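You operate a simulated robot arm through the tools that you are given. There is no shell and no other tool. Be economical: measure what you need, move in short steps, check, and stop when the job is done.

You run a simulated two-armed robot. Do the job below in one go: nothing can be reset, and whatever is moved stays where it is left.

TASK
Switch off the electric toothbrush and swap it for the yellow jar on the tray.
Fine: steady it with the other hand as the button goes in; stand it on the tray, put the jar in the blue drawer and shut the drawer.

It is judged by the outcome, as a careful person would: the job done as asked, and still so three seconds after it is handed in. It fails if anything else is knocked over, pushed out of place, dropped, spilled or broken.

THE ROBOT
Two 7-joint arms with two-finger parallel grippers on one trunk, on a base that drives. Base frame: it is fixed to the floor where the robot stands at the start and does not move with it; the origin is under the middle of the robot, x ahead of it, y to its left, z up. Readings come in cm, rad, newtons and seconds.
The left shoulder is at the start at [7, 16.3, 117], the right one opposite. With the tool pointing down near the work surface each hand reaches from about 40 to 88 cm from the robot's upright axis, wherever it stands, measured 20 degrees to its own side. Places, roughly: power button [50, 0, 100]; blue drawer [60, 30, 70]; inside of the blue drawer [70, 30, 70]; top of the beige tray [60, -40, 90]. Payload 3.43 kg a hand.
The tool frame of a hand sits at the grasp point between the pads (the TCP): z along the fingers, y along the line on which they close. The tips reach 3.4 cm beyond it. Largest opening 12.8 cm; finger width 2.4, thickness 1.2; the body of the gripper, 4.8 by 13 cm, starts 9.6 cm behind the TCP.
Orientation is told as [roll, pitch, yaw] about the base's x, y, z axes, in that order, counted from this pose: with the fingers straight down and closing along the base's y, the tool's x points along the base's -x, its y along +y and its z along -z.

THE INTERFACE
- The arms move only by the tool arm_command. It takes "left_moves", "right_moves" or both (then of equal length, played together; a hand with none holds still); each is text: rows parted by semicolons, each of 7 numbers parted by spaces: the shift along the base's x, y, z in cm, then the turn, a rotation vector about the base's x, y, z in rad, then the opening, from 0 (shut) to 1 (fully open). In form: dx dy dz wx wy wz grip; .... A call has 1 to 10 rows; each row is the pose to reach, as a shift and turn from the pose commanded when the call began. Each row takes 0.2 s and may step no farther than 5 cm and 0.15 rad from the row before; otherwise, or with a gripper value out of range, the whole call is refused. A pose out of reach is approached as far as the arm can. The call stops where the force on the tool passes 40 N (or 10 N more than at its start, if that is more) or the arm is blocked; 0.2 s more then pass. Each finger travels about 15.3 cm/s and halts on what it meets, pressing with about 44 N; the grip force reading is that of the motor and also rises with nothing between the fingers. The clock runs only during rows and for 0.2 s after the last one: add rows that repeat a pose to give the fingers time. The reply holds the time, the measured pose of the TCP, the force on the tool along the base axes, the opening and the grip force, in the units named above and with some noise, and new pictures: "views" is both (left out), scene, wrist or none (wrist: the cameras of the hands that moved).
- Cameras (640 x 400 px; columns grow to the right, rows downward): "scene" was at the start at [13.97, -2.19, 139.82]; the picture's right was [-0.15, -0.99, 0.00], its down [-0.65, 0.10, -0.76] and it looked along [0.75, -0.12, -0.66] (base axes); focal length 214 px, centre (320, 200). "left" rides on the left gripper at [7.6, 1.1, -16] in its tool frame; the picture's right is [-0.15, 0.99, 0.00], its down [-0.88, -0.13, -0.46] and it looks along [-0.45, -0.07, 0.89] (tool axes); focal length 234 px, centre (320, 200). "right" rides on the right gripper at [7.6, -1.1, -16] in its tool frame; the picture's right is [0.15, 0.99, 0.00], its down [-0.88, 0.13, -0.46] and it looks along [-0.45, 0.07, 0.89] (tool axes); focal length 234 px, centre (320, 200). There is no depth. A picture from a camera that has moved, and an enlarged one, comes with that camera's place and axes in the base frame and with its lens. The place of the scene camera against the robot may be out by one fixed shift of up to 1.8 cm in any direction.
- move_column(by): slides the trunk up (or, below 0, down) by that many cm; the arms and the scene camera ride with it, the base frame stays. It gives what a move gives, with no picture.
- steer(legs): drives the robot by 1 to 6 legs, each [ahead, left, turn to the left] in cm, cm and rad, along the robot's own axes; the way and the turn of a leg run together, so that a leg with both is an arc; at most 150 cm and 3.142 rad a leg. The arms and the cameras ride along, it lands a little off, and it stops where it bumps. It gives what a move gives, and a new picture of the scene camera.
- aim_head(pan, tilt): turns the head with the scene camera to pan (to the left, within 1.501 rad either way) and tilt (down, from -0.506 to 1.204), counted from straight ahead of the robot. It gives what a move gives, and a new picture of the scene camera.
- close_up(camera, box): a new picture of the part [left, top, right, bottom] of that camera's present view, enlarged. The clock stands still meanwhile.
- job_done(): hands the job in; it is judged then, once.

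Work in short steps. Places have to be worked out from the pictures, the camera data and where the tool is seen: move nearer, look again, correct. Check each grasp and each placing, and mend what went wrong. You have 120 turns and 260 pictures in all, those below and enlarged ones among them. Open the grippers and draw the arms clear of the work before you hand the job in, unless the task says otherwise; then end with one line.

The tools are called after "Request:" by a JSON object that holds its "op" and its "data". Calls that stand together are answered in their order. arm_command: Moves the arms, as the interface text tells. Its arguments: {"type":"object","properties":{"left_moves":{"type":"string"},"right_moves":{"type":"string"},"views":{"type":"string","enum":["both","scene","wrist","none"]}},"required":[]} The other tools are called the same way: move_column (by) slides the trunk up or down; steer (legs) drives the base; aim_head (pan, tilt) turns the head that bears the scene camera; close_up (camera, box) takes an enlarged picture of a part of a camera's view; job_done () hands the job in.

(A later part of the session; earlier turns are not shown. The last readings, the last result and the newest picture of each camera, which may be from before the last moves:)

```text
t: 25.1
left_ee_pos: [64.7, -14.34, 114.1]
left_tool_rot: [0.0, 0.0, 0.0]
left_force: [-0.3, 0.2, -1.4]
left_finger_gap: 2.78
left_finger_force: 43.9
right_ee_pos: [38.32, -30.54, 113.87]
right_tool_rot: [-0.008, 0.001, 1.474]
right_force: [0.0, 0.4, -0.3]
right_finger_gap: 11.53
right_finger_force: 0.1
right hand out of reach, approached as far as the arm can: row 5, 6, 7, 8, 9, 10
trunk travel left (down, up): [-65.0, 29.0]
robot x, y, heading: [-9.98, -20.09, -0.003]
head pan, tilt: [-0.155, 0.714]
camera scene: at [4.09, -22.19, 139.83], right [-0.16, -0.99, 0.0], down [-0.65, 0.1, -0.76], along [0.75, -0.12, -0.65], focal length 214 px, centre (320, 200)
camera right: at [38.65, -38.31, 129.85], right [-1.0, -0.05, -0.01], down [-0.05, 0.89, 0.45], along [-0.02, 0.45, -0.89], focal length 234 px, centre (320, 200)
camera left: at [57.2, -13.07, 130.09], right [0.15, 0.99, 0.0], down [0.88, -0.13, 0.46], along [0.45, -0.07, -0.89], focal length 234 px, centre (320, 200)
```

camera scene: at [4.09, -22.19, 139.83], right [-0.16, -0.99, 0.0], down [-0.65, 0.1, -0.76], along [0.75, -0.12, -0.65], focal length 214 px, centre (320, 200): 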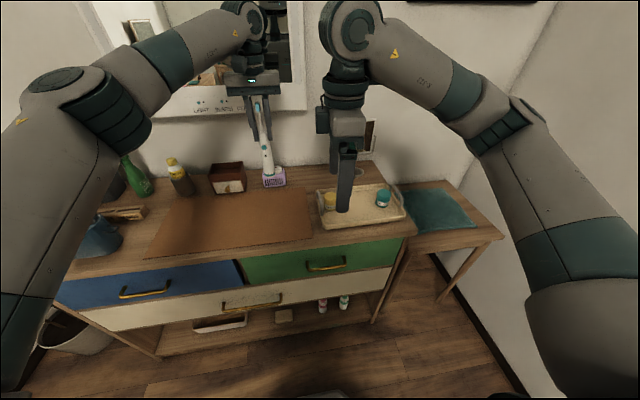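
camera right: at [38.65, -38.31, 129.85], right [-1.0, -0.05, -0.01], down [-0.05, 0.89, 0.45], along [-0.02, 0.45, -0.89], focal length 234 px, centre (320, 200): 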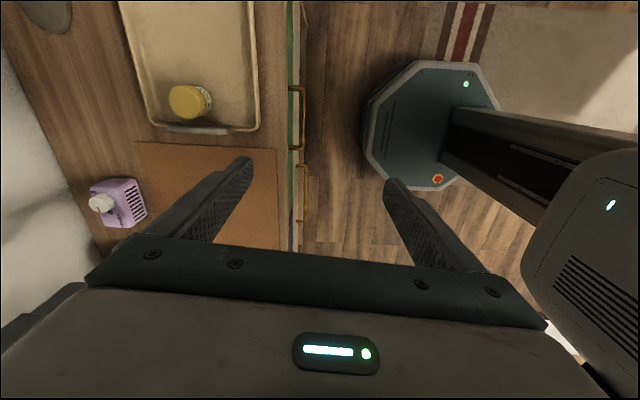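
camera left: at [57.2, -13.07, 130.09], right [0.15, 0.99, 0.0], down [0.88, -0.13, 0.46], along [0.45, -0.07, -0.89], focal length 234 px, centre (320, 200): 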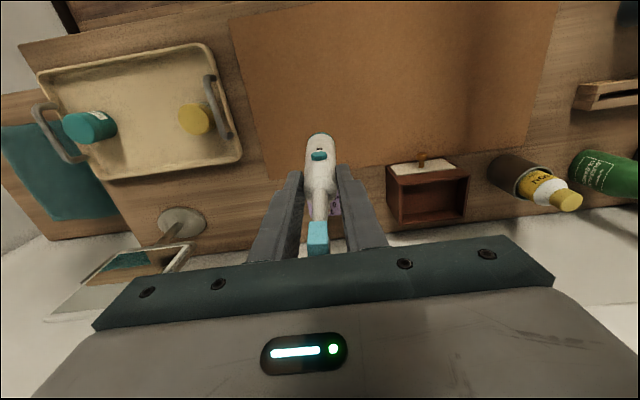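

Yaw +90° is out of reach there. I unwind and will try −90° instead.

Request:
{"op": "arm_command", "data": {"right_moves": "2 -1 0.3 0 0 -0.15 0.9; 4 -2 0.6 0 0 -0.3 0.9; 6.5 -3 1 0 0 -0.45 0.9; 9 -4 1.4 0 0 -0.6 0.9; 11.5 -5 1.8 0 0 -0.75 0.9; 14 -6 2.2 0 0 -0.9 0.9; 16.5 -7 2.6 0 0 -1.05 0.9; 19 -8 3 0 0 -1.2 0.9; 20.5 -9 3 0 0 -1.35 0.9; 21.5 -10 3 0 0 -1.48 0.9", "views": "none"}}

Request:
{"op": "arm_command", "data": {"right_moves": "0 0 0 0 0 -0.15 0.9; 0 0 0 0 0 -0.3 0.9; 0 0 0 0 0 -0.45 0.9; 0 0 0 0 0 -0.6 0.9; 0 0 0 0 0 -0.75 0.9; 0 0 0 0 0 -0.9 0.9; 0 0 0 0 0 -1.05 0.9; 0 0 0 0 0 -1.2 0.9; 0 0 0 0 0 -1.35 0.9; 0 0 0 0 0 -1.5 0.9"}}

```text
t: 27.3
left_ee_pos: [64.89, -14.3, 114.03]
left_tool_rot: [0.0, -0.001, -0.001]
left_force: [-0.3, 0.1, -1.1]
left_finger_gap: 2.77
left_finger_force: 43.6
right_ee_pos: [60.26, -40.6, 116.67]
right_tool_rot: [-0.002, 0.002, 0.019]
right_force: [0.5, -0.3, -0.8]
right_finger_gap: 11.51
right_finger_force: 0.1
trunk travel left (down, up): [-65.0, 29.0]
robot x, y, heading: [-9.97, -20.29, -0.004]
head pan, tilt: [-0.155, 0.714]
```

```text
t: 29.5
left_ee_pos: [64.86, -14.26, 114.05]
left_tool_rot: [0.0, 0.001, 0.0]
left_force: [0.2, -0.8, -1.4]
left_finger_gap: 2.73
left_finger_force: 44.4
right_ee_pos: [60.12, -40.4, 116.69]
right_tool_rot: [-0.002, 0.002, -1.484]
right_force: [-0.2, 0.1, 0.6]
right_finger_gap: 11.53
right_finger_force: 0.1
trunk travel left (down, up): [-65.0, 29.0]
robot x, y, heading: [-9.43, -19.8, -0.004]
head pan, tilt: [-0.155, 0.714]
camera scene: at [4.17, -22.23, 139.81], right [-0.16, -0.99, 0.0], down [-0.65, 0.1, -0.76], along [0.75, -0.12, -0.66], focal length 214 px, centre (320, 200)
camera right: at [58.34, -33.03, 132.62], right [0.97, 0.23, 0.0], down [0.21, -0.87, 0.45], along [0.1, -0.44, -0.89], focal length 234 px, centre (320, 200)
```

scene: 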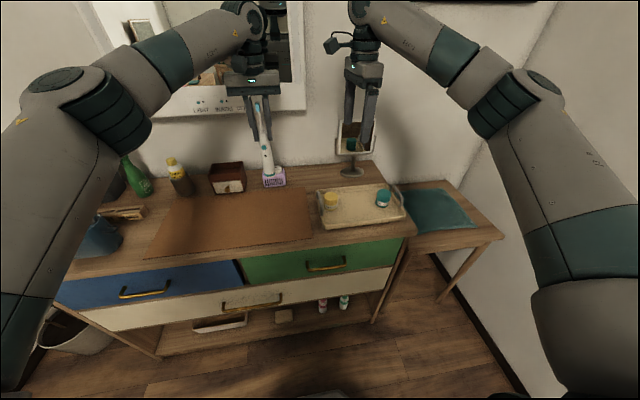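
right: 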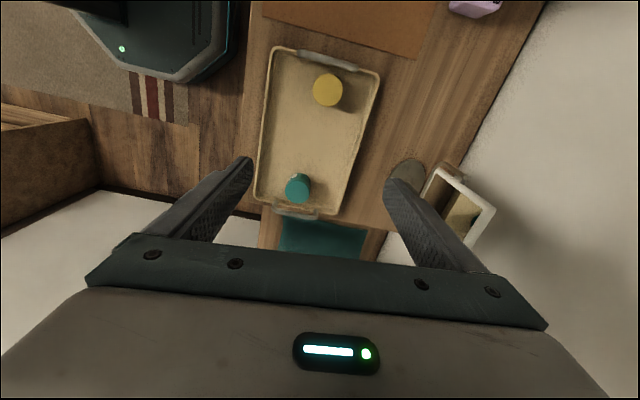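

−90° works. I move the right hand over the jar and part way down, with the left moving a bit further aside.

Request:
{"op": "arm_command", "data": {"right_moves": "-0.2 2 0 0 0 -0.04 0.9; -0.4 4 -1 0 0 -0.08 0.9; -0.6 6 -4 0 0 -0.08 0.9; -0.6 6 -8 0 0 -0.08 0.8; -0.6 6 -12 0 0 -0.08 0.7; -0.6 6 -12 0 0 -0.08 0.7", "left_moves": "0 2 0 0 0 0 0; 0 4 0 0 0 0 0; 0 5 0 0 0 0 0; 0 5 0 0 0 0 0; 0 5 0 0 0 0 0; 0 5 0 0 0 0 0"}}

Request:
{"op": "close_up", "data": {"camera": "right", "box": [220, 20, 440, 240]}}

```text
t: 30.9
left_ee_pos: [64.72, -9.22, 113.94]
left_tool_rot: [0.001, 0.0, 0.0]
left_force: [0.3, 0.4, -1.5]
left_finger_gap: 2.74
left_finger_force: 43.8
right_ee_pos: [59.53, -34.4, 104.69]
right_tool_rot: [-0.002, 0.002, -1.561]
right_force: [-0.4, 0.2, 0.3]
right_finger_gap: 8.97
right_finger_force: 0.0
trunk travel left (down, up): [-65.0, 29.0]
robot x, y, heading: [-10.01, -19.88, -0.006]
head pan, tilt: [-0.155, 0.714]
camera scene: at [4.12, -22.18, 139.82], right [-0.16, -0.99, 0.0], down [-0.65, 0.1, -0.76], along [0.75, -0.12, -0.65], focal length 214 px, centre (320, 200)
camera right: at [58.31, -26.79, 120.72], right [0.99, 0.16, 0.0], down [0.14, -0.88, 0.45], along [0.07, -0.45, -0.89], focal length 234 px, centre (320, 200)
camera left: at [57.18, -8.06, 129.97], right [0.15, 0.99, 0.0], down [0.88, -0.13, 0.46], along [0.45, -0.07, -0.89], focal length 234 px, centre (320, 200)
```

scene: 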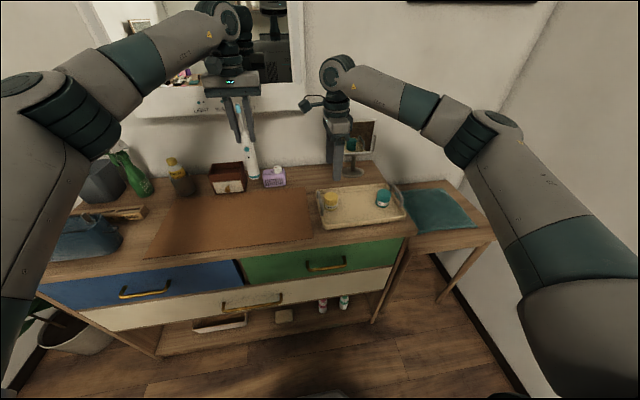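
right: 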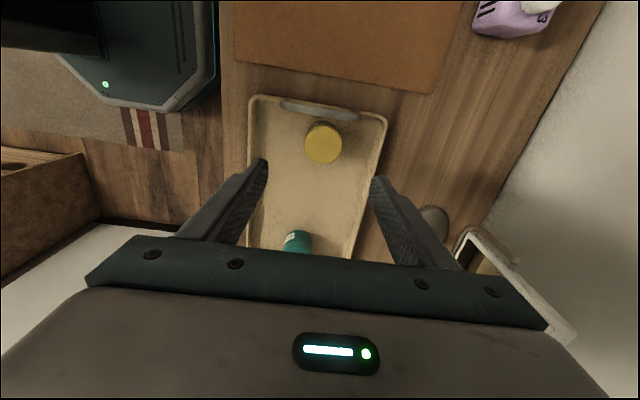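
left: 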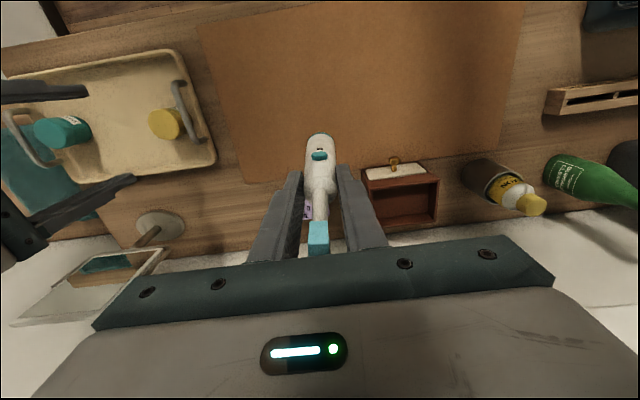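

```text
1.82 times, centred on (330, 130) of right
camera zoom: at [58.31, -26.79, 120.72], right [0.99, 0.16, 0.0], down [0.14, -0.88, 0.45], along [0.07, -0.45, -0.89], focal length 426 px, centre (302, 327)
```

zoom: 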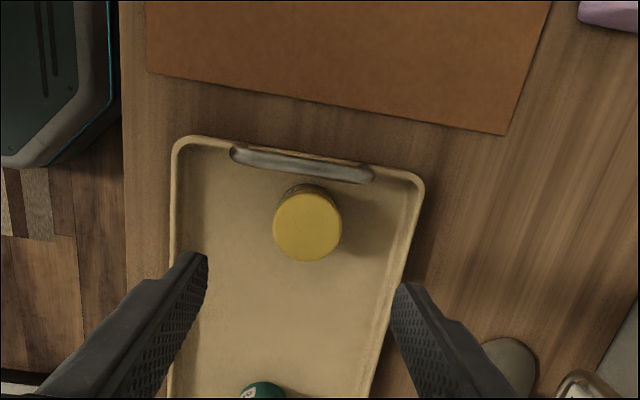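

Jar axis ≈ [59.65, -34.1], top z≈91. I narrow the opening a bit, descend so the tips stay about 1.5 cm above the tray floor, and close.

Request:
{"op": "arm_command", "data": {"right_moves": "0.1 0.3 -4 0 0 0 0.6; 0.1 0.3 -8 0 0 0 0.6; 0.1 0.3 -11 0 0 0 0.6; 0.1 0.3 -13.5 0 0 0 0.6; 0.1 0.3 -13.5 0 0 0 0.6"}}

Request:
{"op": "close_up", "data": {"camera": "right", "box": [220, 20, 440, 240]}}

```text
t: 32.1
left_ee_pos: [64.7, -9.28, 113.92]
left_tool_rot: [0.001, 0.001, 0.001]
left_force: [0.6, -0.7, -1.4]
left_finger_gap: 2.77
left_finger_force: 44.1
right_ee_pos: [59.58, -34.11, 91.07]
right_tool_rot: [-0.002, 0.002, -1.56]
right_force: [0.3, -0.3, 0.0]
right_finger_gap: 7.68
right_finger_force: 0.1
trunk travel left (down, up): [-65.0, 29.0]
robot x, y, heading: [-10.04, -20.24, -0.0]
head pan, tilt: [-0.155, 0.714]
camera scene: at [4.13, -22.2, 139.82], right [-0.16, -0.99, 0.0], down [-0.65, 0.1, -0.76], along [0.75, -0.12, -0.66], focal length 214 px, centre (320, 200)
camera right: at [58.38, -26.52, 107.11], right [0.99, 0.16, 0.0], down [0.14, -0.88, 0.45], along [0.07, -0.45, -0.89], focal length 234 px, centre (320, 200)
```

scene: 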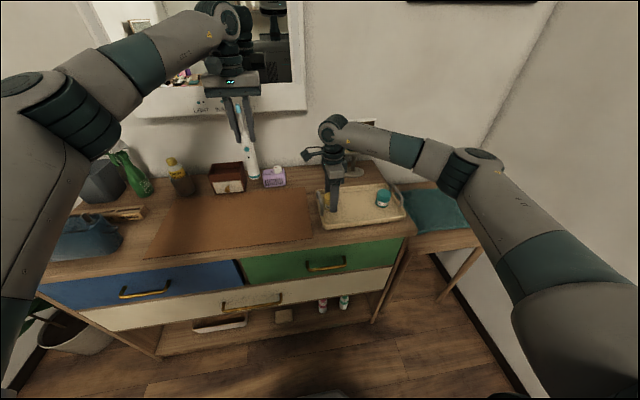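
right: 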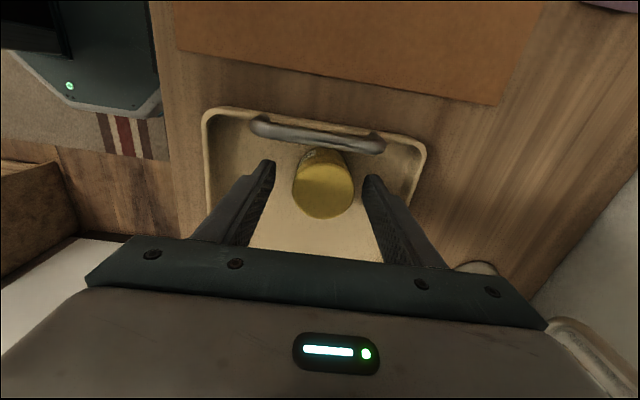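

```text
1.82 times, centred on (330, 130) of right
camera zoom: at [58.38, -26.52, 107.11], right [0.99, 0.16, 0.0], down [0.14, -0.88, 0.45], along [0.07, -0.45, -0.89], focal length 426 px, centre (302, 327)
```

zoom: 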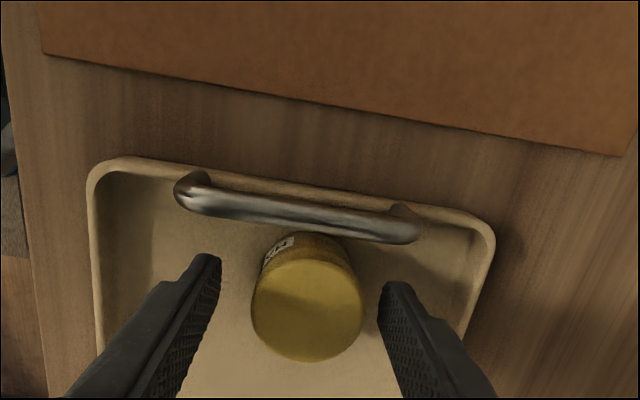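

Well centred on the jar. I close on it and lift it clear.

Request:
{"op": "arm_command", "data": {"right_moves": "0.1 0.15 0 0 0 0 0.45; 0.1 0.15 0 0 0 0 0.25; 0.1 0.15 0 0 0 0 0; 0.1 0.15 0 0 0 0 0; 0.1 0.15 1 0 0 0 0; 0.1 0.15 4 0 0 0 0; 0.1 0.15 8 0 0 0 0; 0.1 0.15 12 0 0 0 0; 0.1 0.15 15 0 0 0 0"}}

```text
t: 34.1
left_ee_pos: [64.74, -9.19, 113.96]
left_tool_rot: [0.0, 0.0, -0.001]
left_force: [-0.9, -0.3, -1.2]
left_finger_gap: 2.75
left_finger_force: 43.4
right_ee_pos: [59.58, -33.81, 106.18]
right_tool_rot: [-0.002, 0.001, -1.561]
right_force: [-0.6, -0.2, -1.8]
right_finger_gap: 4.8
right_finger_force: 43.6
trunk travel left (down, up): [-65.0, 29.0]
robot x, y, heading: [-10.07, -19.85, -0.001]
head pan, tilt: [-0.155, 0.714]
camera scene: at [4.13, -22.19, 139.81], right [-0.16, -0.99, 0.0], down [-0.65, 0.1, -0.76], along [0.75, -0.12, -0.66], focal length 214 px, centre (320, 200)
camera right: at [58.47, -26.39, 122.33], right [0.99, 0.16, 0.0], down [0.14, -0.88, 0.45], along [0.07, -0.45, -0.89], focal length 234 px, centre (320, 200)
```

scene: 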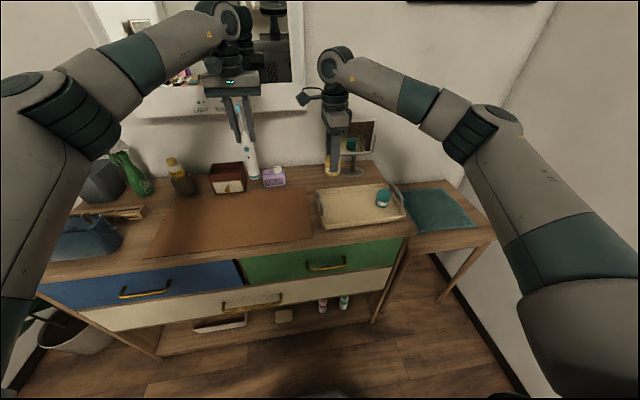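
right: 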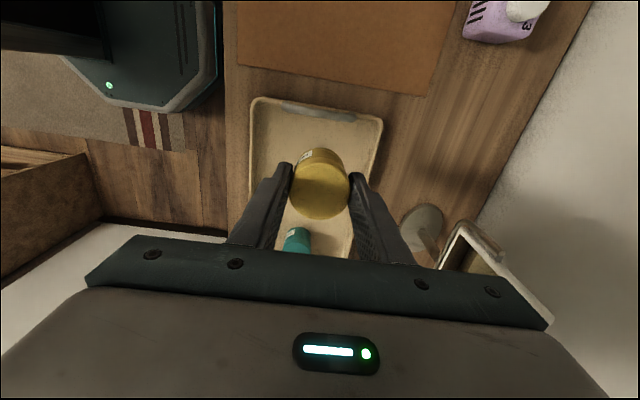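

Jar held (gap 4.8). I pull the right hand in and aside, then drive right 22 cm for placing the brush.

Request:
{"op": "arm_command", "data": {"right_moves": "-3 -3 1 0 0 0 0; -6 -6 2 0 0 0 0; -9 -9 3 0 0 0 0; -11 -12 5 0 0 0 0; -12 -15 6 0 0 0 0; -12 -15 6 0 0 0 0", "views": "none"}}

Request:
{"op": "steer", "data": {"legs": [[0, -22, 0]]}}

```text
t: 35.5
left_ee_pos: [64.92, -9.11, 113.84]
left_tool_rot: [0.0, 0.002, 0.0]
left_force: [-0.1, -0.2, -1.6]
left_finger_gap: 2.73
left_finger_force: 44.4
right_ee_pos: [47.77, -48.85, 112.12]
right_tool_rot: [-0.002, 0.003, -1.56]
right_force: [1.3, 0.3, -0.5]
right_finger_gap: 4.82
right_finger_force: 44.1
trunk travel left (down, up): [-65.0, 29.0]
robot x, y, heading: [-9.79, -20.15, -0.001]
head pan, tilt: [-0.155, 0.714]
```

```text
t: 37.2
left_ee_pos: [64.71, -31.0, 113.82]
left_tool_rot: [-0.001, 0.0, 0.001]
left_force: [0.3, -0.6, -1.3]
left_finger_gap: 2.74
left_finger_force: 44.4
right_ee_pos: [47.96, -70.72, 112.2]
right_tool_rot: [0.001, 0.001, -1.559]
right_force: [-0.1, 0.6, -0.9]
right_finger_gap: 4.81
right_finger_force: 44.4
trunk travel left (down, up): [-65.0, 29.0]
robot x, y, heading: [-9.93, -41.97, -0.003]
head pan, tilt: [-0.155, 0.714]
camera scene: at [4.16, -44.05, 139.81], right [-0.15, -0.99, 0.0], down [-0.65, 0.1, -0.76], along [0.75, -0.12, -0.66], focal length 214 px, centre (320, 200)
```

scene: 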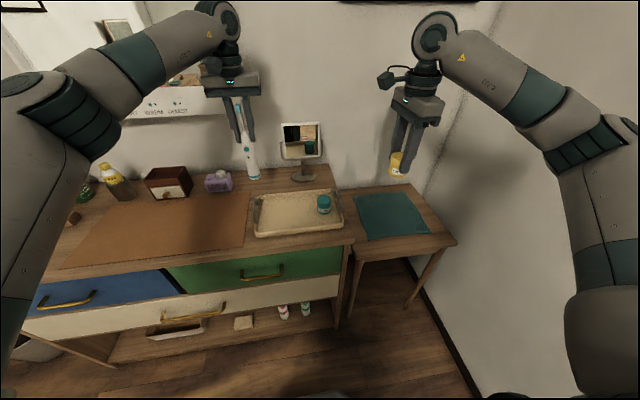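

Left hand moves over the free middle of the tray, staying high.

Request:
{"op": "arm_command", "data": {"left_moves": "-1.7 -3.5 0 0 0 0 0; -3.4 -7 0 0 0 0 0; -5.2 -10.5 0 0 0 0 0; -5.2 -10.5 0 0 0 0 0"}}

Request:
{"op": "close_up", "data": {"camera": "left", "box": [160, 20, 480, 260]}}

```text
t: 38.2
left_ee_pos: [59.28, -41.5, 114.12]
left_tool_rot: [0.0, 0.002, 0.002]
left_force: [-1.0, -1.1, -1.3]
left_finger_gap: 2.74
left_finger_force: 44.3
right_ee_pos: [47.78, -70.63, 112.17]
right_tool_rot: [-0.002, 0.001, -1.557]
right_force: [0.9, 0.7, -0.7]
right_finger_gap: 4.84
right_finger_force: 43.8
trunk travel left (down, up): [-65.0, 29.0]
robot x, y, heading: [-9.91, -42.12, 0.004]
head pan, tilt: [-0.155, 0.714]
camera scene: at [4.18, -43.97, 139.81], right [-0.15, -0.99, 0.0], down [-0.65, 0.1, -0.76], along [0.75, -0.12, -0.66], focal length 214 px, centre (320, 200)
camera left: at [51.81, -40.34, 130.12], right [0.14, 0.99, 0.0], down [0.88, -0.13, 0.45], along [0.45, -0.07, -0.89], focal length 234 px, centre (320, 200)
```

scene: 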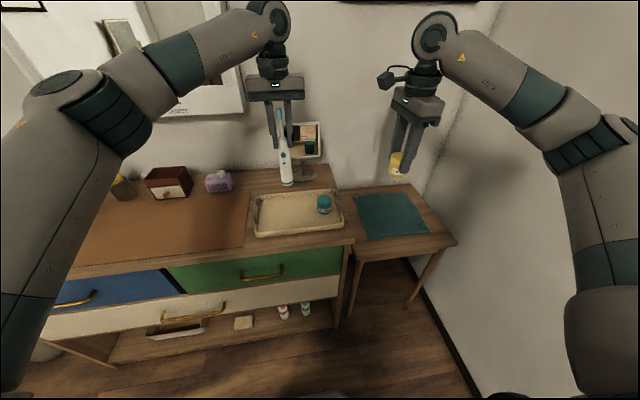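
left: 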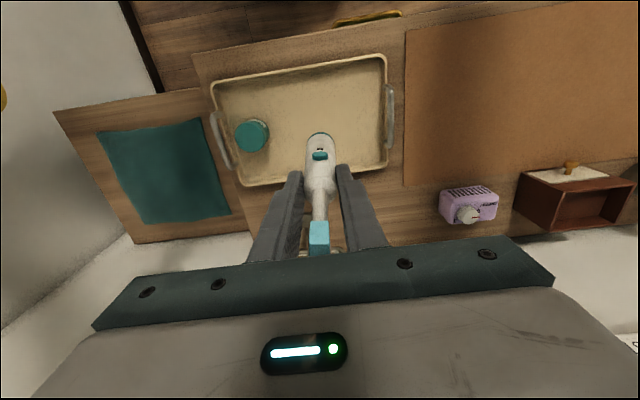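

```text
1.67 times, centred on (320, 140) of left
camera zoom: at [51.81, -40.34, 130.12], right [0.14, 0.99, 0.0], down [0.88, -0.13, 0.45], along [0.45, -0.07, -0.89], focal length 390 px, centre (320, 300)
```

zoom: 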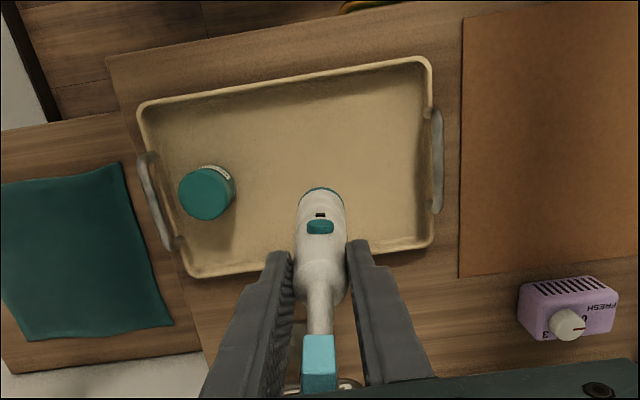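

Spot is free and central. I lower to about 1 cm above the tray floor, then gently on until contact.

Request:
{"op": "arm_command", "data": {"left_moves": "0 0 -4 0 0 0 0; 0 0 -8 0 0 0 0; 0 0 -10.5 0 0 0 0; 0 0 -11.5 0 0 0 0; 0 0 -11.5 0 0 0 0", "views": "none"}}

Request:
{"op": "close_up", "data": {"camera": "scene", "box": [230, 110, 360, 250]}}

```text
t: 39.4
left_ee_pos: [59.58, -41.49, 102.42]
left_tool_rot: [-0.001, -0.001, 0.001]
left_force: [0.0, -0.2, -1.6]
left_finger_gap: 2.69
left_finger_force: 44.2
right_ee_pos: [47.78, -70.67, 112.09]
right_tool_rot: [-0.003, 0.002, -1.557]
right_force: [0.3, 0.5, -0.9]
right_finger_gap: 4.83
right_finger_force: 44.2
trunk travel left (down, up): [-65.0, 29.0]
robot x, y, heading: [-9.8, -41.48, -0.0]
head pan, tilt: [-0.155, 0.714]
```

```text
2.86 times, centred on (295, 180) of scene
camera zoom: at [4.13, -44.1, 139.82], right [-0.15, -0.99, 0.0], down [-0.65, 0.1, -0.76], along [0.75, -0.12, -0.66], focal length 613 px, centre (391, 257)
```

zoom: 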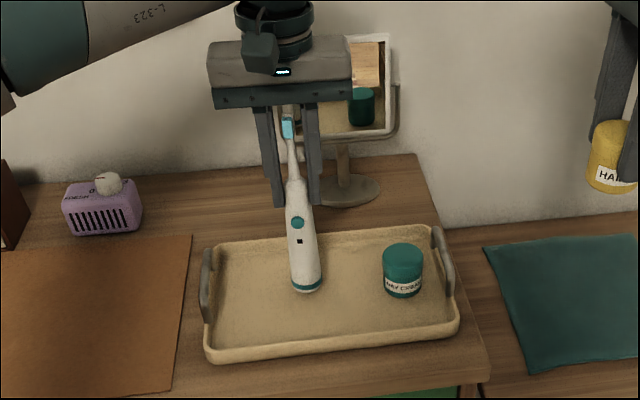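

Still free (no force). I step down 2 mm at a time to find contact.

Request:
{"op": "arm_command", "data": {"left_moves": "0 0 -0.3 0 0 0 0; 0 0 -0.5 0 0 0 0; 0 0 -0.7 0 0 0 0; 0 0 -0.9 0 0 0 0", "views": "none"}}

```text
t: 40.4
left_ee_pos: [59.53, -41.54, 101.48]
left_tool_rot: [-0.001, 0.002, 0.0]
left_force: [-0.3, 0.4, -1.7]
left_finger_gap: 2.73
left_finger_force: 44.3
right_ee_pos: [47.86, -70.7, 112.17]
right_tool_rot: [-0.002, 0.002, -1.558]
right_force: [0.5, -0.2, -0.9]
right_finger_gap: 4.81
right_finger_force: 43.9
trunk travel left (down, up): [-65.0, 29.0]
robot x, y, heading: [-9.75, -41.4, -0.0]
head pan, tilt: [-0.155, 0.714]
```

Request:
{"op": "arm_command", "data": {"left_moves": "0 0 -0.1 0 0 0 0; 0 0 -0.2 0 0 0 0; 0 0 -0.3 0 0 0 0", "views": "none"}}

```text
t: 41.2
left_ee_pos: [59.67, -41.5, 101.28]
left_tool_rot: [-0.002, 0.0, 0.002]
left_force: [0.7, 0.3, 5.7]
left_finger_gap: 2.75
left_finger_force: 44.4
right_ee_pos: [47.87, -70.69, 112.14]
right_tool_rot: [-0.002, 0.003, -1.559]
right_force: [0.4, 0.2, -0.4]
right_finger_gap: 4.83
right_finger_force: 44.0
trunk travel left (down, up): [-65.0, 29.0]
robot x, y, heading: [-10.11, -41.66, 0.001]
head pan, tilt: [-0.155, 0.714]
```

Contact at TCP z≈101.3 (force turned up to +5.7 N). I open gently and rise straight up.

Request:
{"op": "arm_command", "data": {"left_moves": "0 0 0.1 0 0 0 0; 0 0 0.1 0 0 0 0.2; 0 0 0.1 0 0 0 0.3; 0 0 0.1 0 0 0 0.45; 0 0 0.1 0 0 0 0.45; 0 0 3 0 0 0 0.45; 0 0 7 0 0 0 0.45; 0 0 11 0 0 0 0.45; 0 0 15 0 0 0 0.45; 0 0 18 0 0 0 0.45"}}

Request:
{"op": "close_up", "data": {"camera": "scene", "box": [230, 110, 360, 250]}}

```text
t: 43.4
left_ee_pos: [59.45, -41.41, 119.3]
left_tool_rot: [0.0, -0.001, 0.001]
left_force: [0.0, 0.4, 0.5]
left_finger_gap: 5.74
left_finger_force: 0.1
right_ee_pos: [47.73, -70.63, 112.09]
right_tool_rot: [-0.001, 0.0, -1.558]
right_force: [0.3, 0.0, -1.4]
right_finger_gap: 4.85
right_finger_force: 43.7
trunk travel left (down, up): [-65.0, 29.0]
robot x, y, heading: [-9.78, -41.76, 0.002]
head pan, tilt: [-0.155, 0.714]
camera scene: at [4.07, -44.08, 139.82], right [-0.15, -0.99, 0.0], down [-0.65, 0.1, -0.76], along [0.75, -0.12, -0.65], focal length 214 px, centre (320, 200)
camera left: at [51.91, -40.3, 135.34], right [0.14, 0.99, 0.0], down [0.88, -0.13, 0.46], along [0.45, -0.07, -0.89], focal length 234 px, centre (320, 200)
```

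scene: 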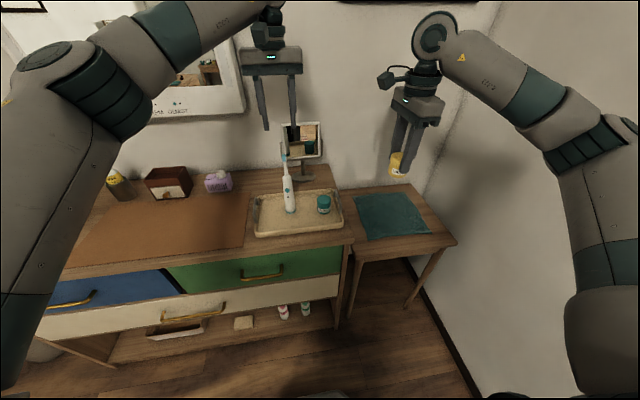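
left: 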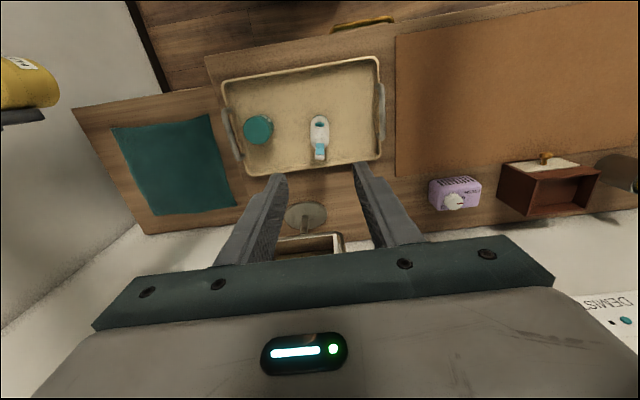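

```text
2.86 times, centred on (295, 180) of scene
camera zoom: at [4.07, -44.08, 139.82], right [-0.15, -0.99, 0.0], down [-0.65, 0.1, -0.76], along [0.75, -0.12, -0.65], focal length 613 px, centre (391, 257)
```

zoom: 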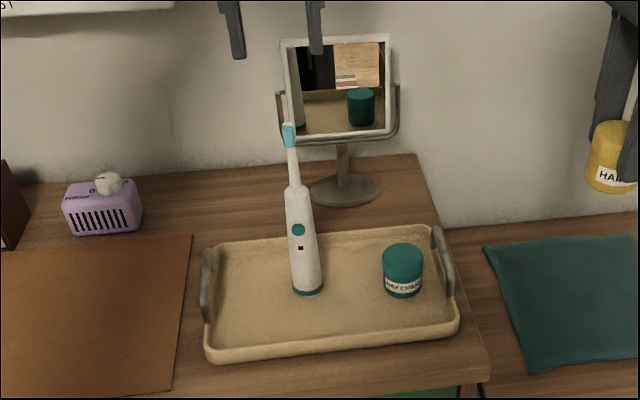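

The brush stands on the tray, switched off. Now I back away 20 cm and drive left about 66 cm toward the blue drawer.

Request:
{"op": "steer", "data": {"legs": [[-20, 0, 0], [0, 66, 0]]}}

Request:
{"op": "close_up", "data": {"camera": "scene", "box": [160, 160, 480, 360]}}

```text
t: 48.2
left_ee_pos: [39.13, 23.32, 119.17]
left_tool_rot: [-0.001, -0.001, 0.006]
left_force: [0.1, -0.2, -0.2]
left_finger_gap: 5.76
left_finger_force: 0.0
right_ee_pos: [27.61, -5.76, 112.24]
right_tool_rot: [0.0, 0.003, -1.555]
right_force: [-1.1, -0.3, -1.7]
right_finger_gap: 4.81
right_finger_force: 44.2
trunk travel left (down, up): [-65.0, 29.0]
robot x, y, heading: [-29.98, 22.76, -0.001]
head pan, tilt: [-0.155, 0.714]
camera scene: at [-16.19, 20.6, 139.81], right [-0.15, -0.99, 0.0], down [-0.65, 0.1, -0.76], along [0.75, -0.11, -0.66], focal length 214 px, centre (320, 200)
```

scene: 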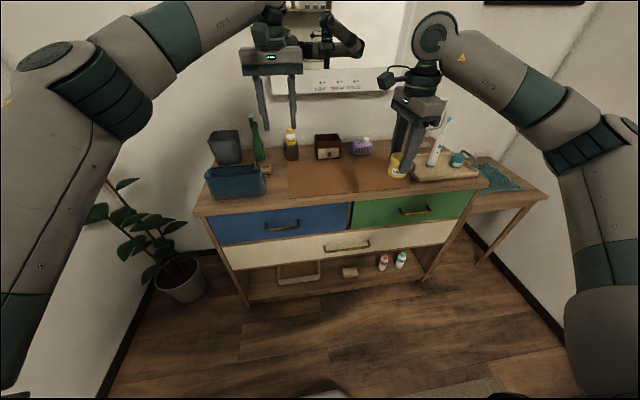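

```text
2.00 times, centred on (320, 260) of scene
camera zoom: at [-16.19, 20.6, 139.81], right [-0.15, -0.99, 0.0], down [-0.65, 0.1, -0.76], along [0.75, -0.11, -0.66], focal length 429 px, centre (320, 80)
```

zoom: 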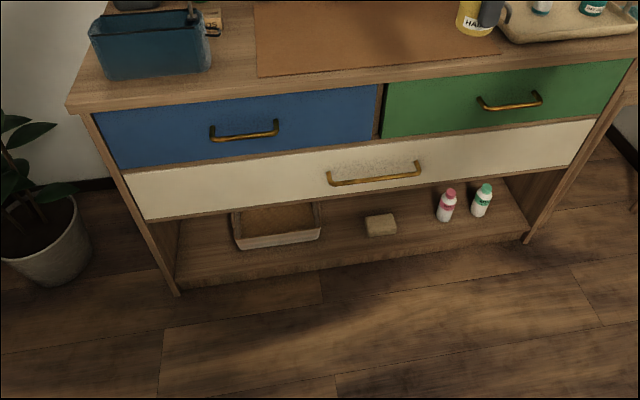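

Handle bar is about [42, 27, 76], 13 cm wide. I yaw the left hand +90° so it can close on the bar.

Request:
{"op": "arm_command", "data": {"left_moves": "0 0.3 0 0 0 0.15 0.45; 0 0.6 0 0 0 0.3 0.45; 0 1 0 0 0 0.45 0.45; 0 1.5 0 0 0 0.6 0.45; 0 2 0 0 0 0.75 0.45; 0 2.5 0 0 0 0.9 0.45; 0 3 0 0 0 1.05 0.45; 0 3.5 0 0 0 1.2 0.45; 0 4 0 0 0 1.35 0.45; 0 4 0 0 0 1.5 0.45", "views": "none"}}

Request:
{"op": "arm_command", "data": {"left_moves": "-1.5 0 -2 0 -0.12 0.07 0.45; -3 0 -4 0 -0.24 0.07 0.45; -4.5 0 -6 0 -0.36 0.07 0.45; -6 0 -8 0 -0.48 0.07 0.45; -7.5 0 -11 0 -0.6 0.07 0.45; -9 0 -14 0 -0.7 0.07 0.45; -10 0 -18 0 -0.8 0.07 0.45; -10 0 -18 0 -0.8 0.07 0.45"}}

```text
t: 50.4
left_ee_pos: [39.28, 27.55, 119.22]
left_tool_rot: [0.0, -0.001, 1.509]
left_force: [-0.8, 0.4, 0.6]
left_finger_gap: 5.8
left_finger_force: 0.0
right_ee_pos: [27.59, -5.76, 112.25]
right_tool_rot: [-0.002, 0.001, -1.555]
right_force: [-0.4, 0.5, -1.2]
right_finger_gap: 4.82
right_finger_force: 43.8
trunk travel left (down, up): [-65.0, 29.0]
robot x, y, heading: [-30.15, 22.51, 0.008]
head pan, tilt: [-0.155, 0.714]
```

```text
t: 52.2
left_ee_pos: [29.15, 27.49, 101.37]
left_tool_rot: [-0.8, -0.018, 1.588]
left_force: [0.6, 0.7, 0.2]
left_finger_gap: 5.73
left_finger_force: 0.0
right_ee_pos: [27.57, -5.81, 112.13]
right_tool_rot: [-0.001, 0.002, -1.555]
right_force: [0.4, -0.7, -1.2]
right_finger_gap: 4.82
right_finger_force: 44.5
trunk travel left (down, up): [-65.0, 29.0]
robot x, y, heading: [-30.24, 22.84, 0.004]
head pan, tilt: [-0.155, 0.714]
camera scene: at [-16.24, 20.6, 139.82], right [-0.15, -0.99, 0.0], down [-0.65, 0.1, -0.76], along [0.75, -0.11, -0.65], focal length 214 px, centre (320, 200)
camera left: at [17.04, 19.53, 111.57], right [-0.69, 0.15, -0.71], down [-0.25, 0.87, 0.43], along [0.68, 0.47, -0.56], focal length 234 px, centre (320, 200)
```

scene: 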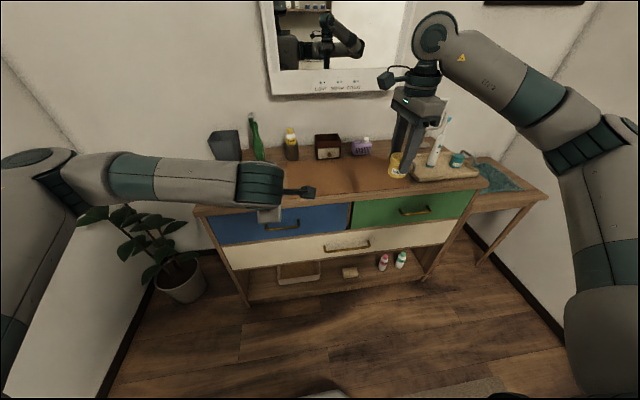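
left: 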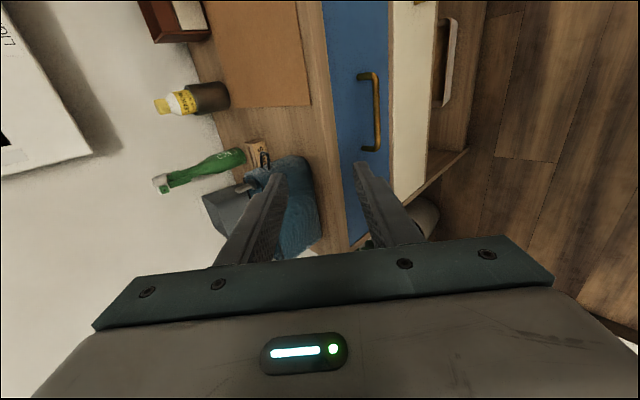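

The wrist camera sees the handle. I go down along the approach line to about 10 cm from the bar and look again.

Request:
{"op": "arm_command", "data": {"left_moves": "1 0 -4 0 0 0 0.45; 2 -0.2 -8 0 0 0 0.45; 3 -0.5 -12 0 0 0 0.45; 4.5 -0.5 -16 0 0 0 0.45; 5.7 -0.5 -19.4 0 0 0 0.45; 5.7 -0.5 -19.4 0 0 0 0.45"}}

Request:
{"op": "close_up", "data": {"camera": "left", "box": [200, 0, 520, 240]}}

```text
t: 53.6
left_ee_pos: [35.09, 26.9, 81.91]
left_tool_rot: [-0.8, -0.02, 1.588]
left_force: [-0.1, 0.8, -0.8]
left_finger_gap: 5.77
left_finger_force: 0.1
right_ee_pos: [27.57, -5.79, 112.16]
right_tool_rot: [-0.003, 0.002, -1.556]
right_force: [-0.7, 0.7, -0.8]
right_finger_gap: 4.84
right_finger_force: 43.5
trunk travel left (down, up): [-65.0, 29.0]
robot x, y, heading: [-30.57, 22.94, 0.005]
head pan, tilt: [-0.155, 0.714]
camera scene: at [-16.23, 20.61, 139.82], right [-0.15, -0.99, 0.0], down [-0.65, 0.1, -0.76], along [0.75, -0.11, -0.66], focal length 214 px, centre (320, 200)
camera left: at [23.02, 18.99, 92.11], right [-0.69, 0.15, -0.71], down [-0.25, 0.87, 0.43], along [0.68, 0.47, -0.56], focal length 234 px, centre (320, 200)
```

scene: 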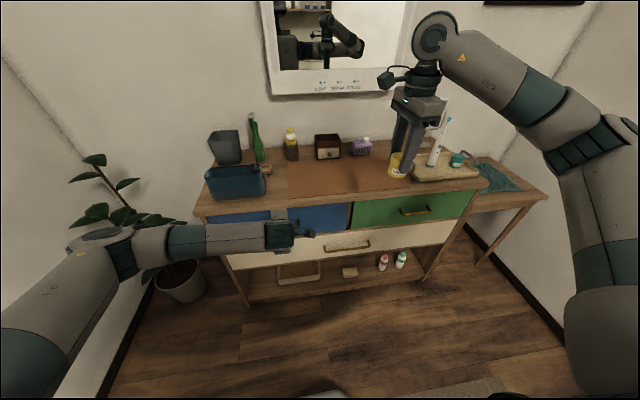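
left: 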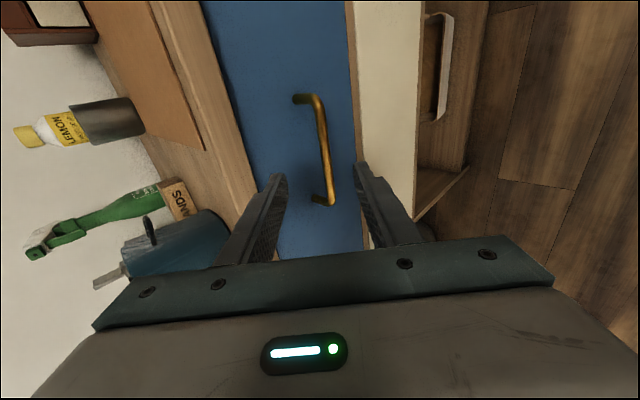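

```text
1.67 times, centred on (360, 120) of left
camera zoom: at [23.02, 18.99, 92.11], right [-0.69, 0.15, -0.71], down [-0.25, 0.87, 0.43], along [0.68, 0.47, -0.56], focal length 390 px, centre (253, 333)
```

zoom: 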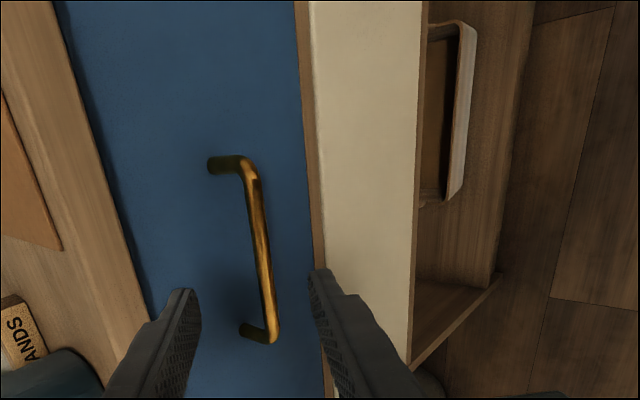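

Two views give the bar at [41.6, 26.7, 75.0]. I tilt the hand nearer to horizontal so fingers go above and below the bar without touching the face.

Request:
{"op": "arm_command", "data": {"left_moves": "-1 0 -1 0 -0.13 0 0.45; -1.5 -0.1 -2.5 0 -0.26 0 0.45; -1.5 -0.2 -4 0 -0.39 0 0.45; -1.2 -0.2 -4.8 0 -0.5 0 0.45; -1.2 -0.2 -4.8 0 -0.5 0 0.45"}}

Request:
{"op": "close_up", "data": {"camera": "left", "box": [200, 0, 520, 240]}}

```text
t: 54.8
left_ee_pos: [33.52, 23.86, 79.25]
left_tool_rot: [-1.287, -0.016, 1.618]
left_force: [0.3, 0.3, 0.3]
left_finger_gap: 5.74
left_finger_force: 0.0
left hand out of reach, approached as far as the arm can: row 3, 4, 5
right_ee_pos: [27.65, -5.83, 112.19]
right_tool_rot: [-0.001, 0.001, -1.555]
right_force: [-0.3, 0.4, -1.3]
right_finger_gap: 4.84
right_finger_force: 44.2
trunk travel left (down, up): [-65.0, 29.0]
robot x, y, heading: [-30.57, 22.83, 0.011]
head pan, tilt: [-0.155, 0.714]
camera scene: at [-16.2, 20.63, 139.82], right [-0.15, -0.99, 0.0], down [-0.65, 0.1, -0.76], along [0.75, -0.11, -0.66], focal length 214 px, centre (320, 200)
camera left: at [18.21, 15.51, 82.57], right [-0.28, 0.15, -0.95], down [-0.44, 0.86, 0.27], along [0.85, 0.49, -0.18], focal length 234 px, centre (320, 200)
```

scene: 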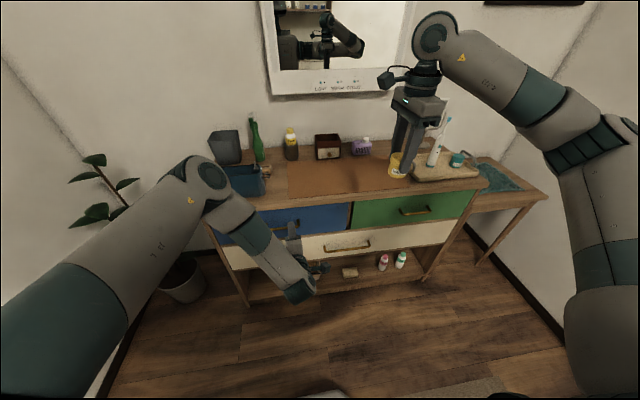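
left: 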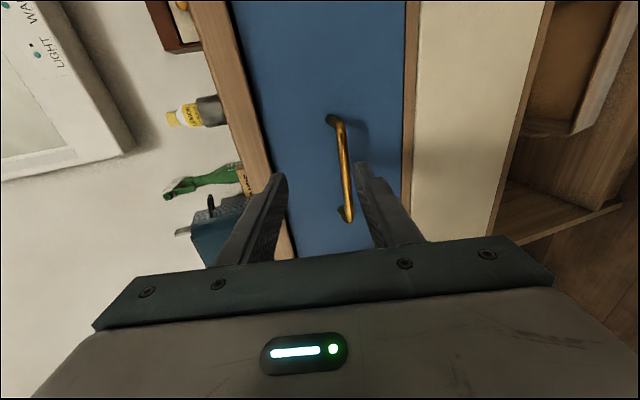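

```text
1.67 times, centred on (360, 120) of left
camera zoom: at [18.21, 15.51, 82.57], right [-0.28, 0.15, -0.95], down [-0.44, 0.86, 0.27], along [0.85, 0.49, -0.18], focal length 390 px, centre (253, 333)
```

zoom: 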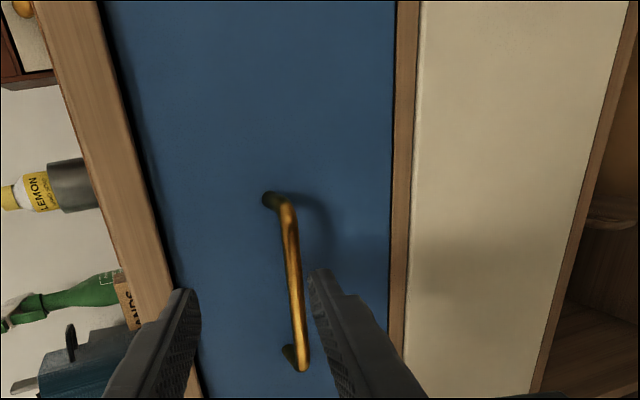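

The arm took an odd elbow position at this reach limit. I check where the elbow is relative to the bag.

Request:
{"op": "close_up", "data": {"camera": "scene", "box": [140, 120, 380, 320]}}

```text
2.00 times, centred on (260, 220) of scene
camera zoom: at [-16.2, 20.63, 139.82], right [-0.15, -0.99, 0.0], down [-0.65, 0.1, -0.76], along [0.75, -0.11, -0.66], focal length 429 px, centre (440, 160)
```

zoom: 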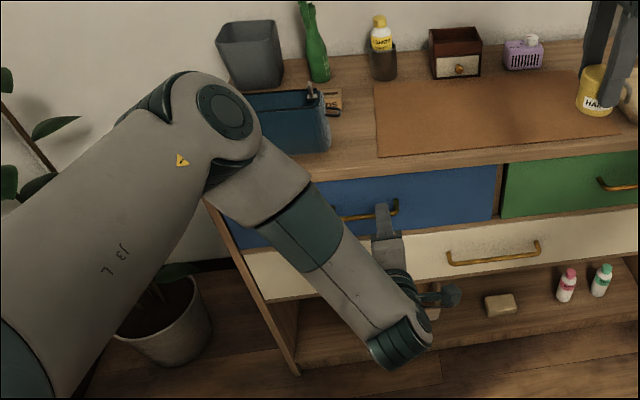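

The elbow is clear but the arm is near a limit. I lower the trunk 15 cm so the handle is better in range, then bring the hand back up to the handle's height.

Request:
{"op": "move_column", "data": {"by": -15}}

Request:
{"op": "arm_command", "data": {"left_moves": "0 0.5 3 0 0 0 0.45; 0 1 6 0 0 0 0.45; 0 1.5 9 0 0 0 0.45; 0 2.2 11 0 0 0 0.45; 0.3 2.8 13 0 0 -0.03 0.45; 0.3 2.8 13 0 0 -0.03 0.45"}}

```text
t: 56.5
left_ee_pos: [33.47, 23.79, 64.21]
left_tool_rot: [-1.284, -0.015, 1.618]
left_force: [0.0, -0.2, -0.2]
left_finger_gap: 5.76
left_finger_force: 0.0
right_ee_pos: [27.53, -5.83, 97.29]
right_tool_rot: [-0.001, 0.003, -1.555]
right_force: [-0.5, -0.2, -0.9]
right_finger_gap: 4.84
right_finger_force: 43.7
trunk travel left (down, up): [-50.0, 44.0]
robot x, y, heading: [-29.88, 22.74, 0.009]
head pan, tilt: [-0.155, 0.714]
```

```text
t: 57.9
left_ee_pos: [33.65, 26.63, 77.34]
left_tool_rot: [-1.286, -0.016, 1.588]
left_force: [-0.8, 0.6, -0.6]
left_finger_gap: 5.75
left_finger_force: 0.1
right_ee_pos: [27.69, -5.86, 97.06]
right_tool_rot: [-0.002, 0.0, -1.555]
right_force: [0.5, 0.2, -0.6]
right_finger_gap: 4.82
right_finger_force: 44.1
trunk travel left (down, up): [-50.0, 44.0]
robot x, y, heading: [-30.27, 22.87, 0.009]
head pan, tilt: [-0.155, 0.714]
camera scene: at [-16.16, 20.6, 124.81], right [-0.15, -0.99, 0.0], down [-0.65, 0.1, -0.76], along [0.75, -0.11, -0.66], focal length 214 px, centre (320, 200)
camera left: at [18.18, 18.73, 80.7], right [-0.28, 0.16, -0.95], down [-0.42, 0.87, 0.27], along [0.86, 0.47, -0.18], focal length 234 px, centre (320, 200)
```

scene: 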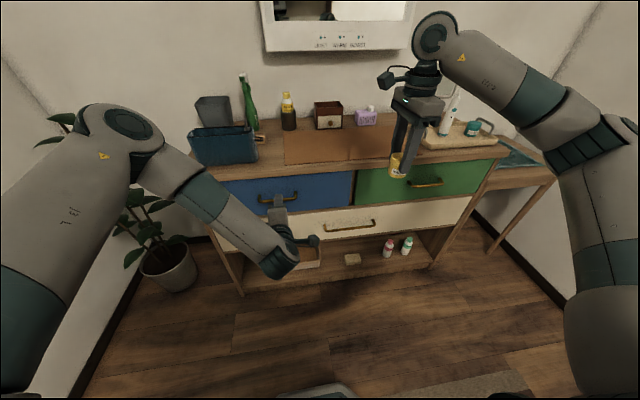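
left: 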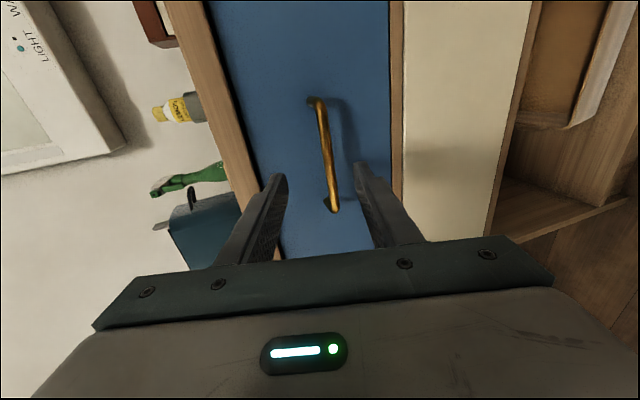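

Now in reach, and the bar lies squarely between the finger planes at about [41.6, 26.6, 74.5]. I advance so that the bar is between the pads.

Request:
{"op": "arm_command", "data": {"left_moves": "2 0 -0.7 0 0 0 0.45; 4 0 -1.5 0 0 0 0.45; 5.2 0 -1.9 0 0 0 0.45; 6.2 0 -2.3 0 0 0 0.45; 6.2 0 -2.3 0 0 0 0.45"}}

Request:
{"op": "close_up", "data": {"camera": "left", "box": [200, 0, 520, 280]}}

```text
t: 59.1
left_ee_pos: [39.94, 26.59, 74.92]
left_tool_rot: [-1.284, -0.017, 1.589]
left_force: [-0.6, 0.3, 1.0]
left_finger_gap: 5.78
left_finger_force: 0.0
right_ee_pos: [27.61, -5.8, 97.17]
right_tool_rot: [-0.002, 0.0, -1.553]
right_force: [-0.6, 0.4, -0.9]
right_finger_gap: 4.81
right_finger_force: 44.2
trunk travel left (down, up): [-50.0, 44.0]
robot x, y, heading: [-30.3, 22.92, 0.004]
head pan, tilt: [-0.155, 0.714]
camera scene: at [-16.22, 20.61, 124.82], right [-0.15, -0.99, 0.0], down [-0.65, 0.1, -0.76], along [0.75, -0.11, -0.66], focal length 214 px, centre (320, 200)
camera left: at [24.43, 18.71, 78.34], right [-0.28, 0.16, -0.95], down [-0.42, 0.87, 0.27], along [0.86, 0.47, -0.18], focal length 234 px, centre (320, 200)
```

scene: 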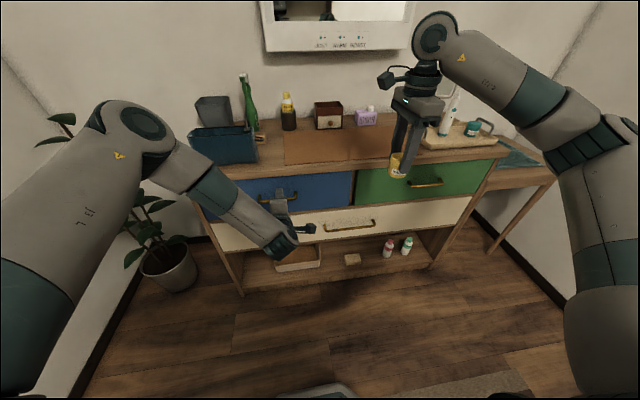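
left: 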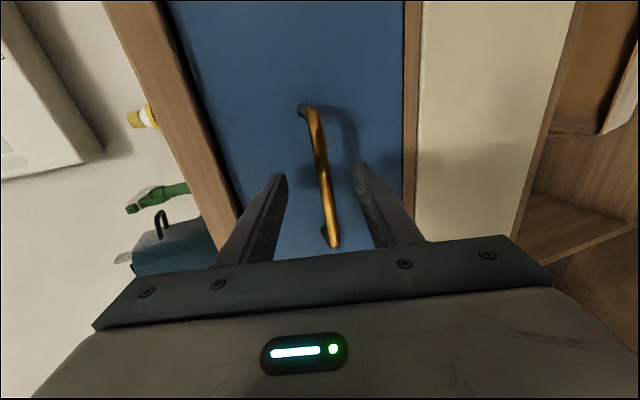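

```text
1.43 times, centred on (360, 140) of left
camera zoom: at [24.43, 18.71, 78.34], right [-0.28, 0.16, -0.95], down [-0.42, 0.87, 0.27], along [0.86, 0.47, -0.18], focal length 334 px, centre (263, 286)
```

zoom: 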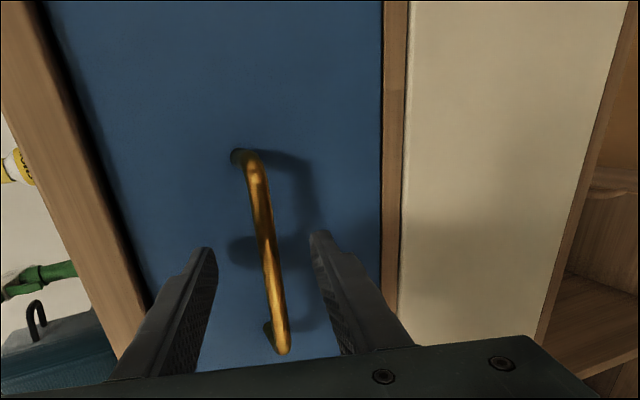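

The bar is between the fingers. I close on it.

Request:
{"op": "arm_command", "data": {"left_moves": "0 0 0 0 0 0 0.3; 0 0 0 0 0 0 0.15; 0 0 0 0 0 0 0; 0 0 0 0 0 0 0", "views": "none"}}

Request:
{"op": "close_up", "data": {"camera": "left", "box": [200, 0, 520, 280]}}

```text
t: 60.1
left_ee_pos: [39.8, 26.59, 74.67]
left_tool_rot: [-1.276, -0.016, 1.586]
left_force: [-10.9, -0.8, -18.9]
left_finger_gap: 1.17
left_finger_force: 44.9
right_ee_pos: [27.66, -5.74, 97.06]
right_tool_rot: [-0.003, 0.002, -1.554]
right_force: [-0.1, -0.4, -1.5]
right_finger_gap: 4.8
right_finger_force: 43.9
trunk travel left (down, up): [-50.0, 44.0]
robot x, y, heading: [-29.85, 22.76, 0.004]
head pan, tilt: [-0.155, 0.714]
```

```text
1.43 times, centred on (360, 140) of left
camera zoom: at [24.34, 18.72, 78.13], right [-0.29, 0.16, -0.94], down [-0.41, 0.87, 0.27], along [0.86, 0.47, -0.19], focal length 334 px, centre (263, 286)
```

zoom: 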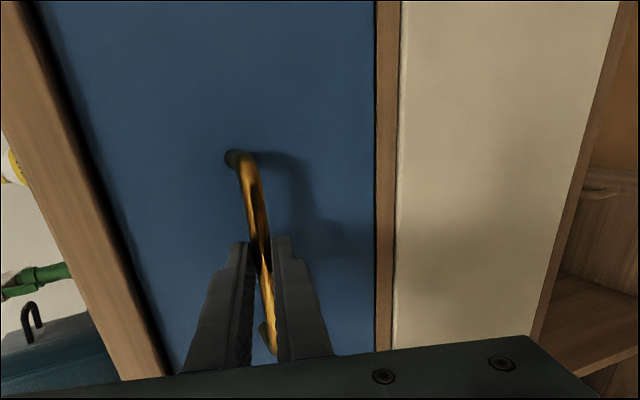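

Gripped (gap 1.17), with some downward load. I ease down 3 mm and pull back 3 cm as a test.

Request:
{"op": "arm_command", "data": {"left_moves": "0 0 -0.3 0 0 0 0; -0.8 0 -0.4 0 0 0 0; -1.6 0 -0.4 0 0 0 0; -2.4 0 -0.4 0 0 0 0; -3.2 0 -0.4 0 0 0 0", "views": "scene"}}

```text
t: 61.3
left_ee_pos: [36.95, 26.53, 74.55]
left_tool_rot: [-1.286, -0.017, 1.589]
left_force: [-0.8, -0.6, -4.3]
left_finger_gap: 1.15
left_finger_force: 44.8
right_ee_pos: [27.67, -5.84, 97.14]
right_tool_rot: [-0.002, 0.001, -1.554]
right_force: [-0.4, 0.4, -1.5]
right_finger_gap: 4.83
right_finger_force: 44.0
trunk travel left (down, up): [-50.0, 44.0]
robot x, y, heading: [-30.2, 22.61, 0.01]
head pan, tilt: [-0.155, 0.714]
camera scene: at [-16.15, 20.62, 124.82], right [-0.15, -0.99, 0.0], down [-0.65, 0.1, -0.76], along [0.75, -0.11, -0.66], focal length 214 px, centre (320, 200)
```

scene: 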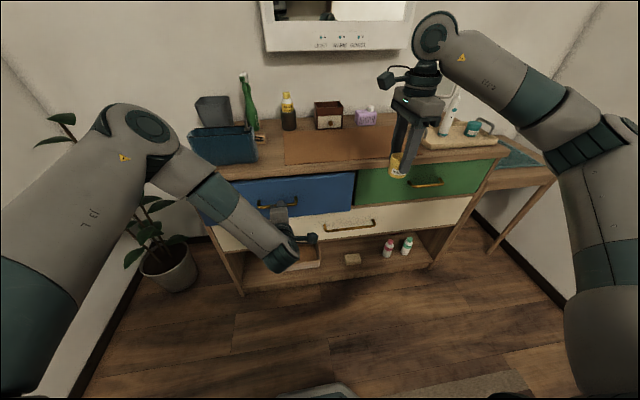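

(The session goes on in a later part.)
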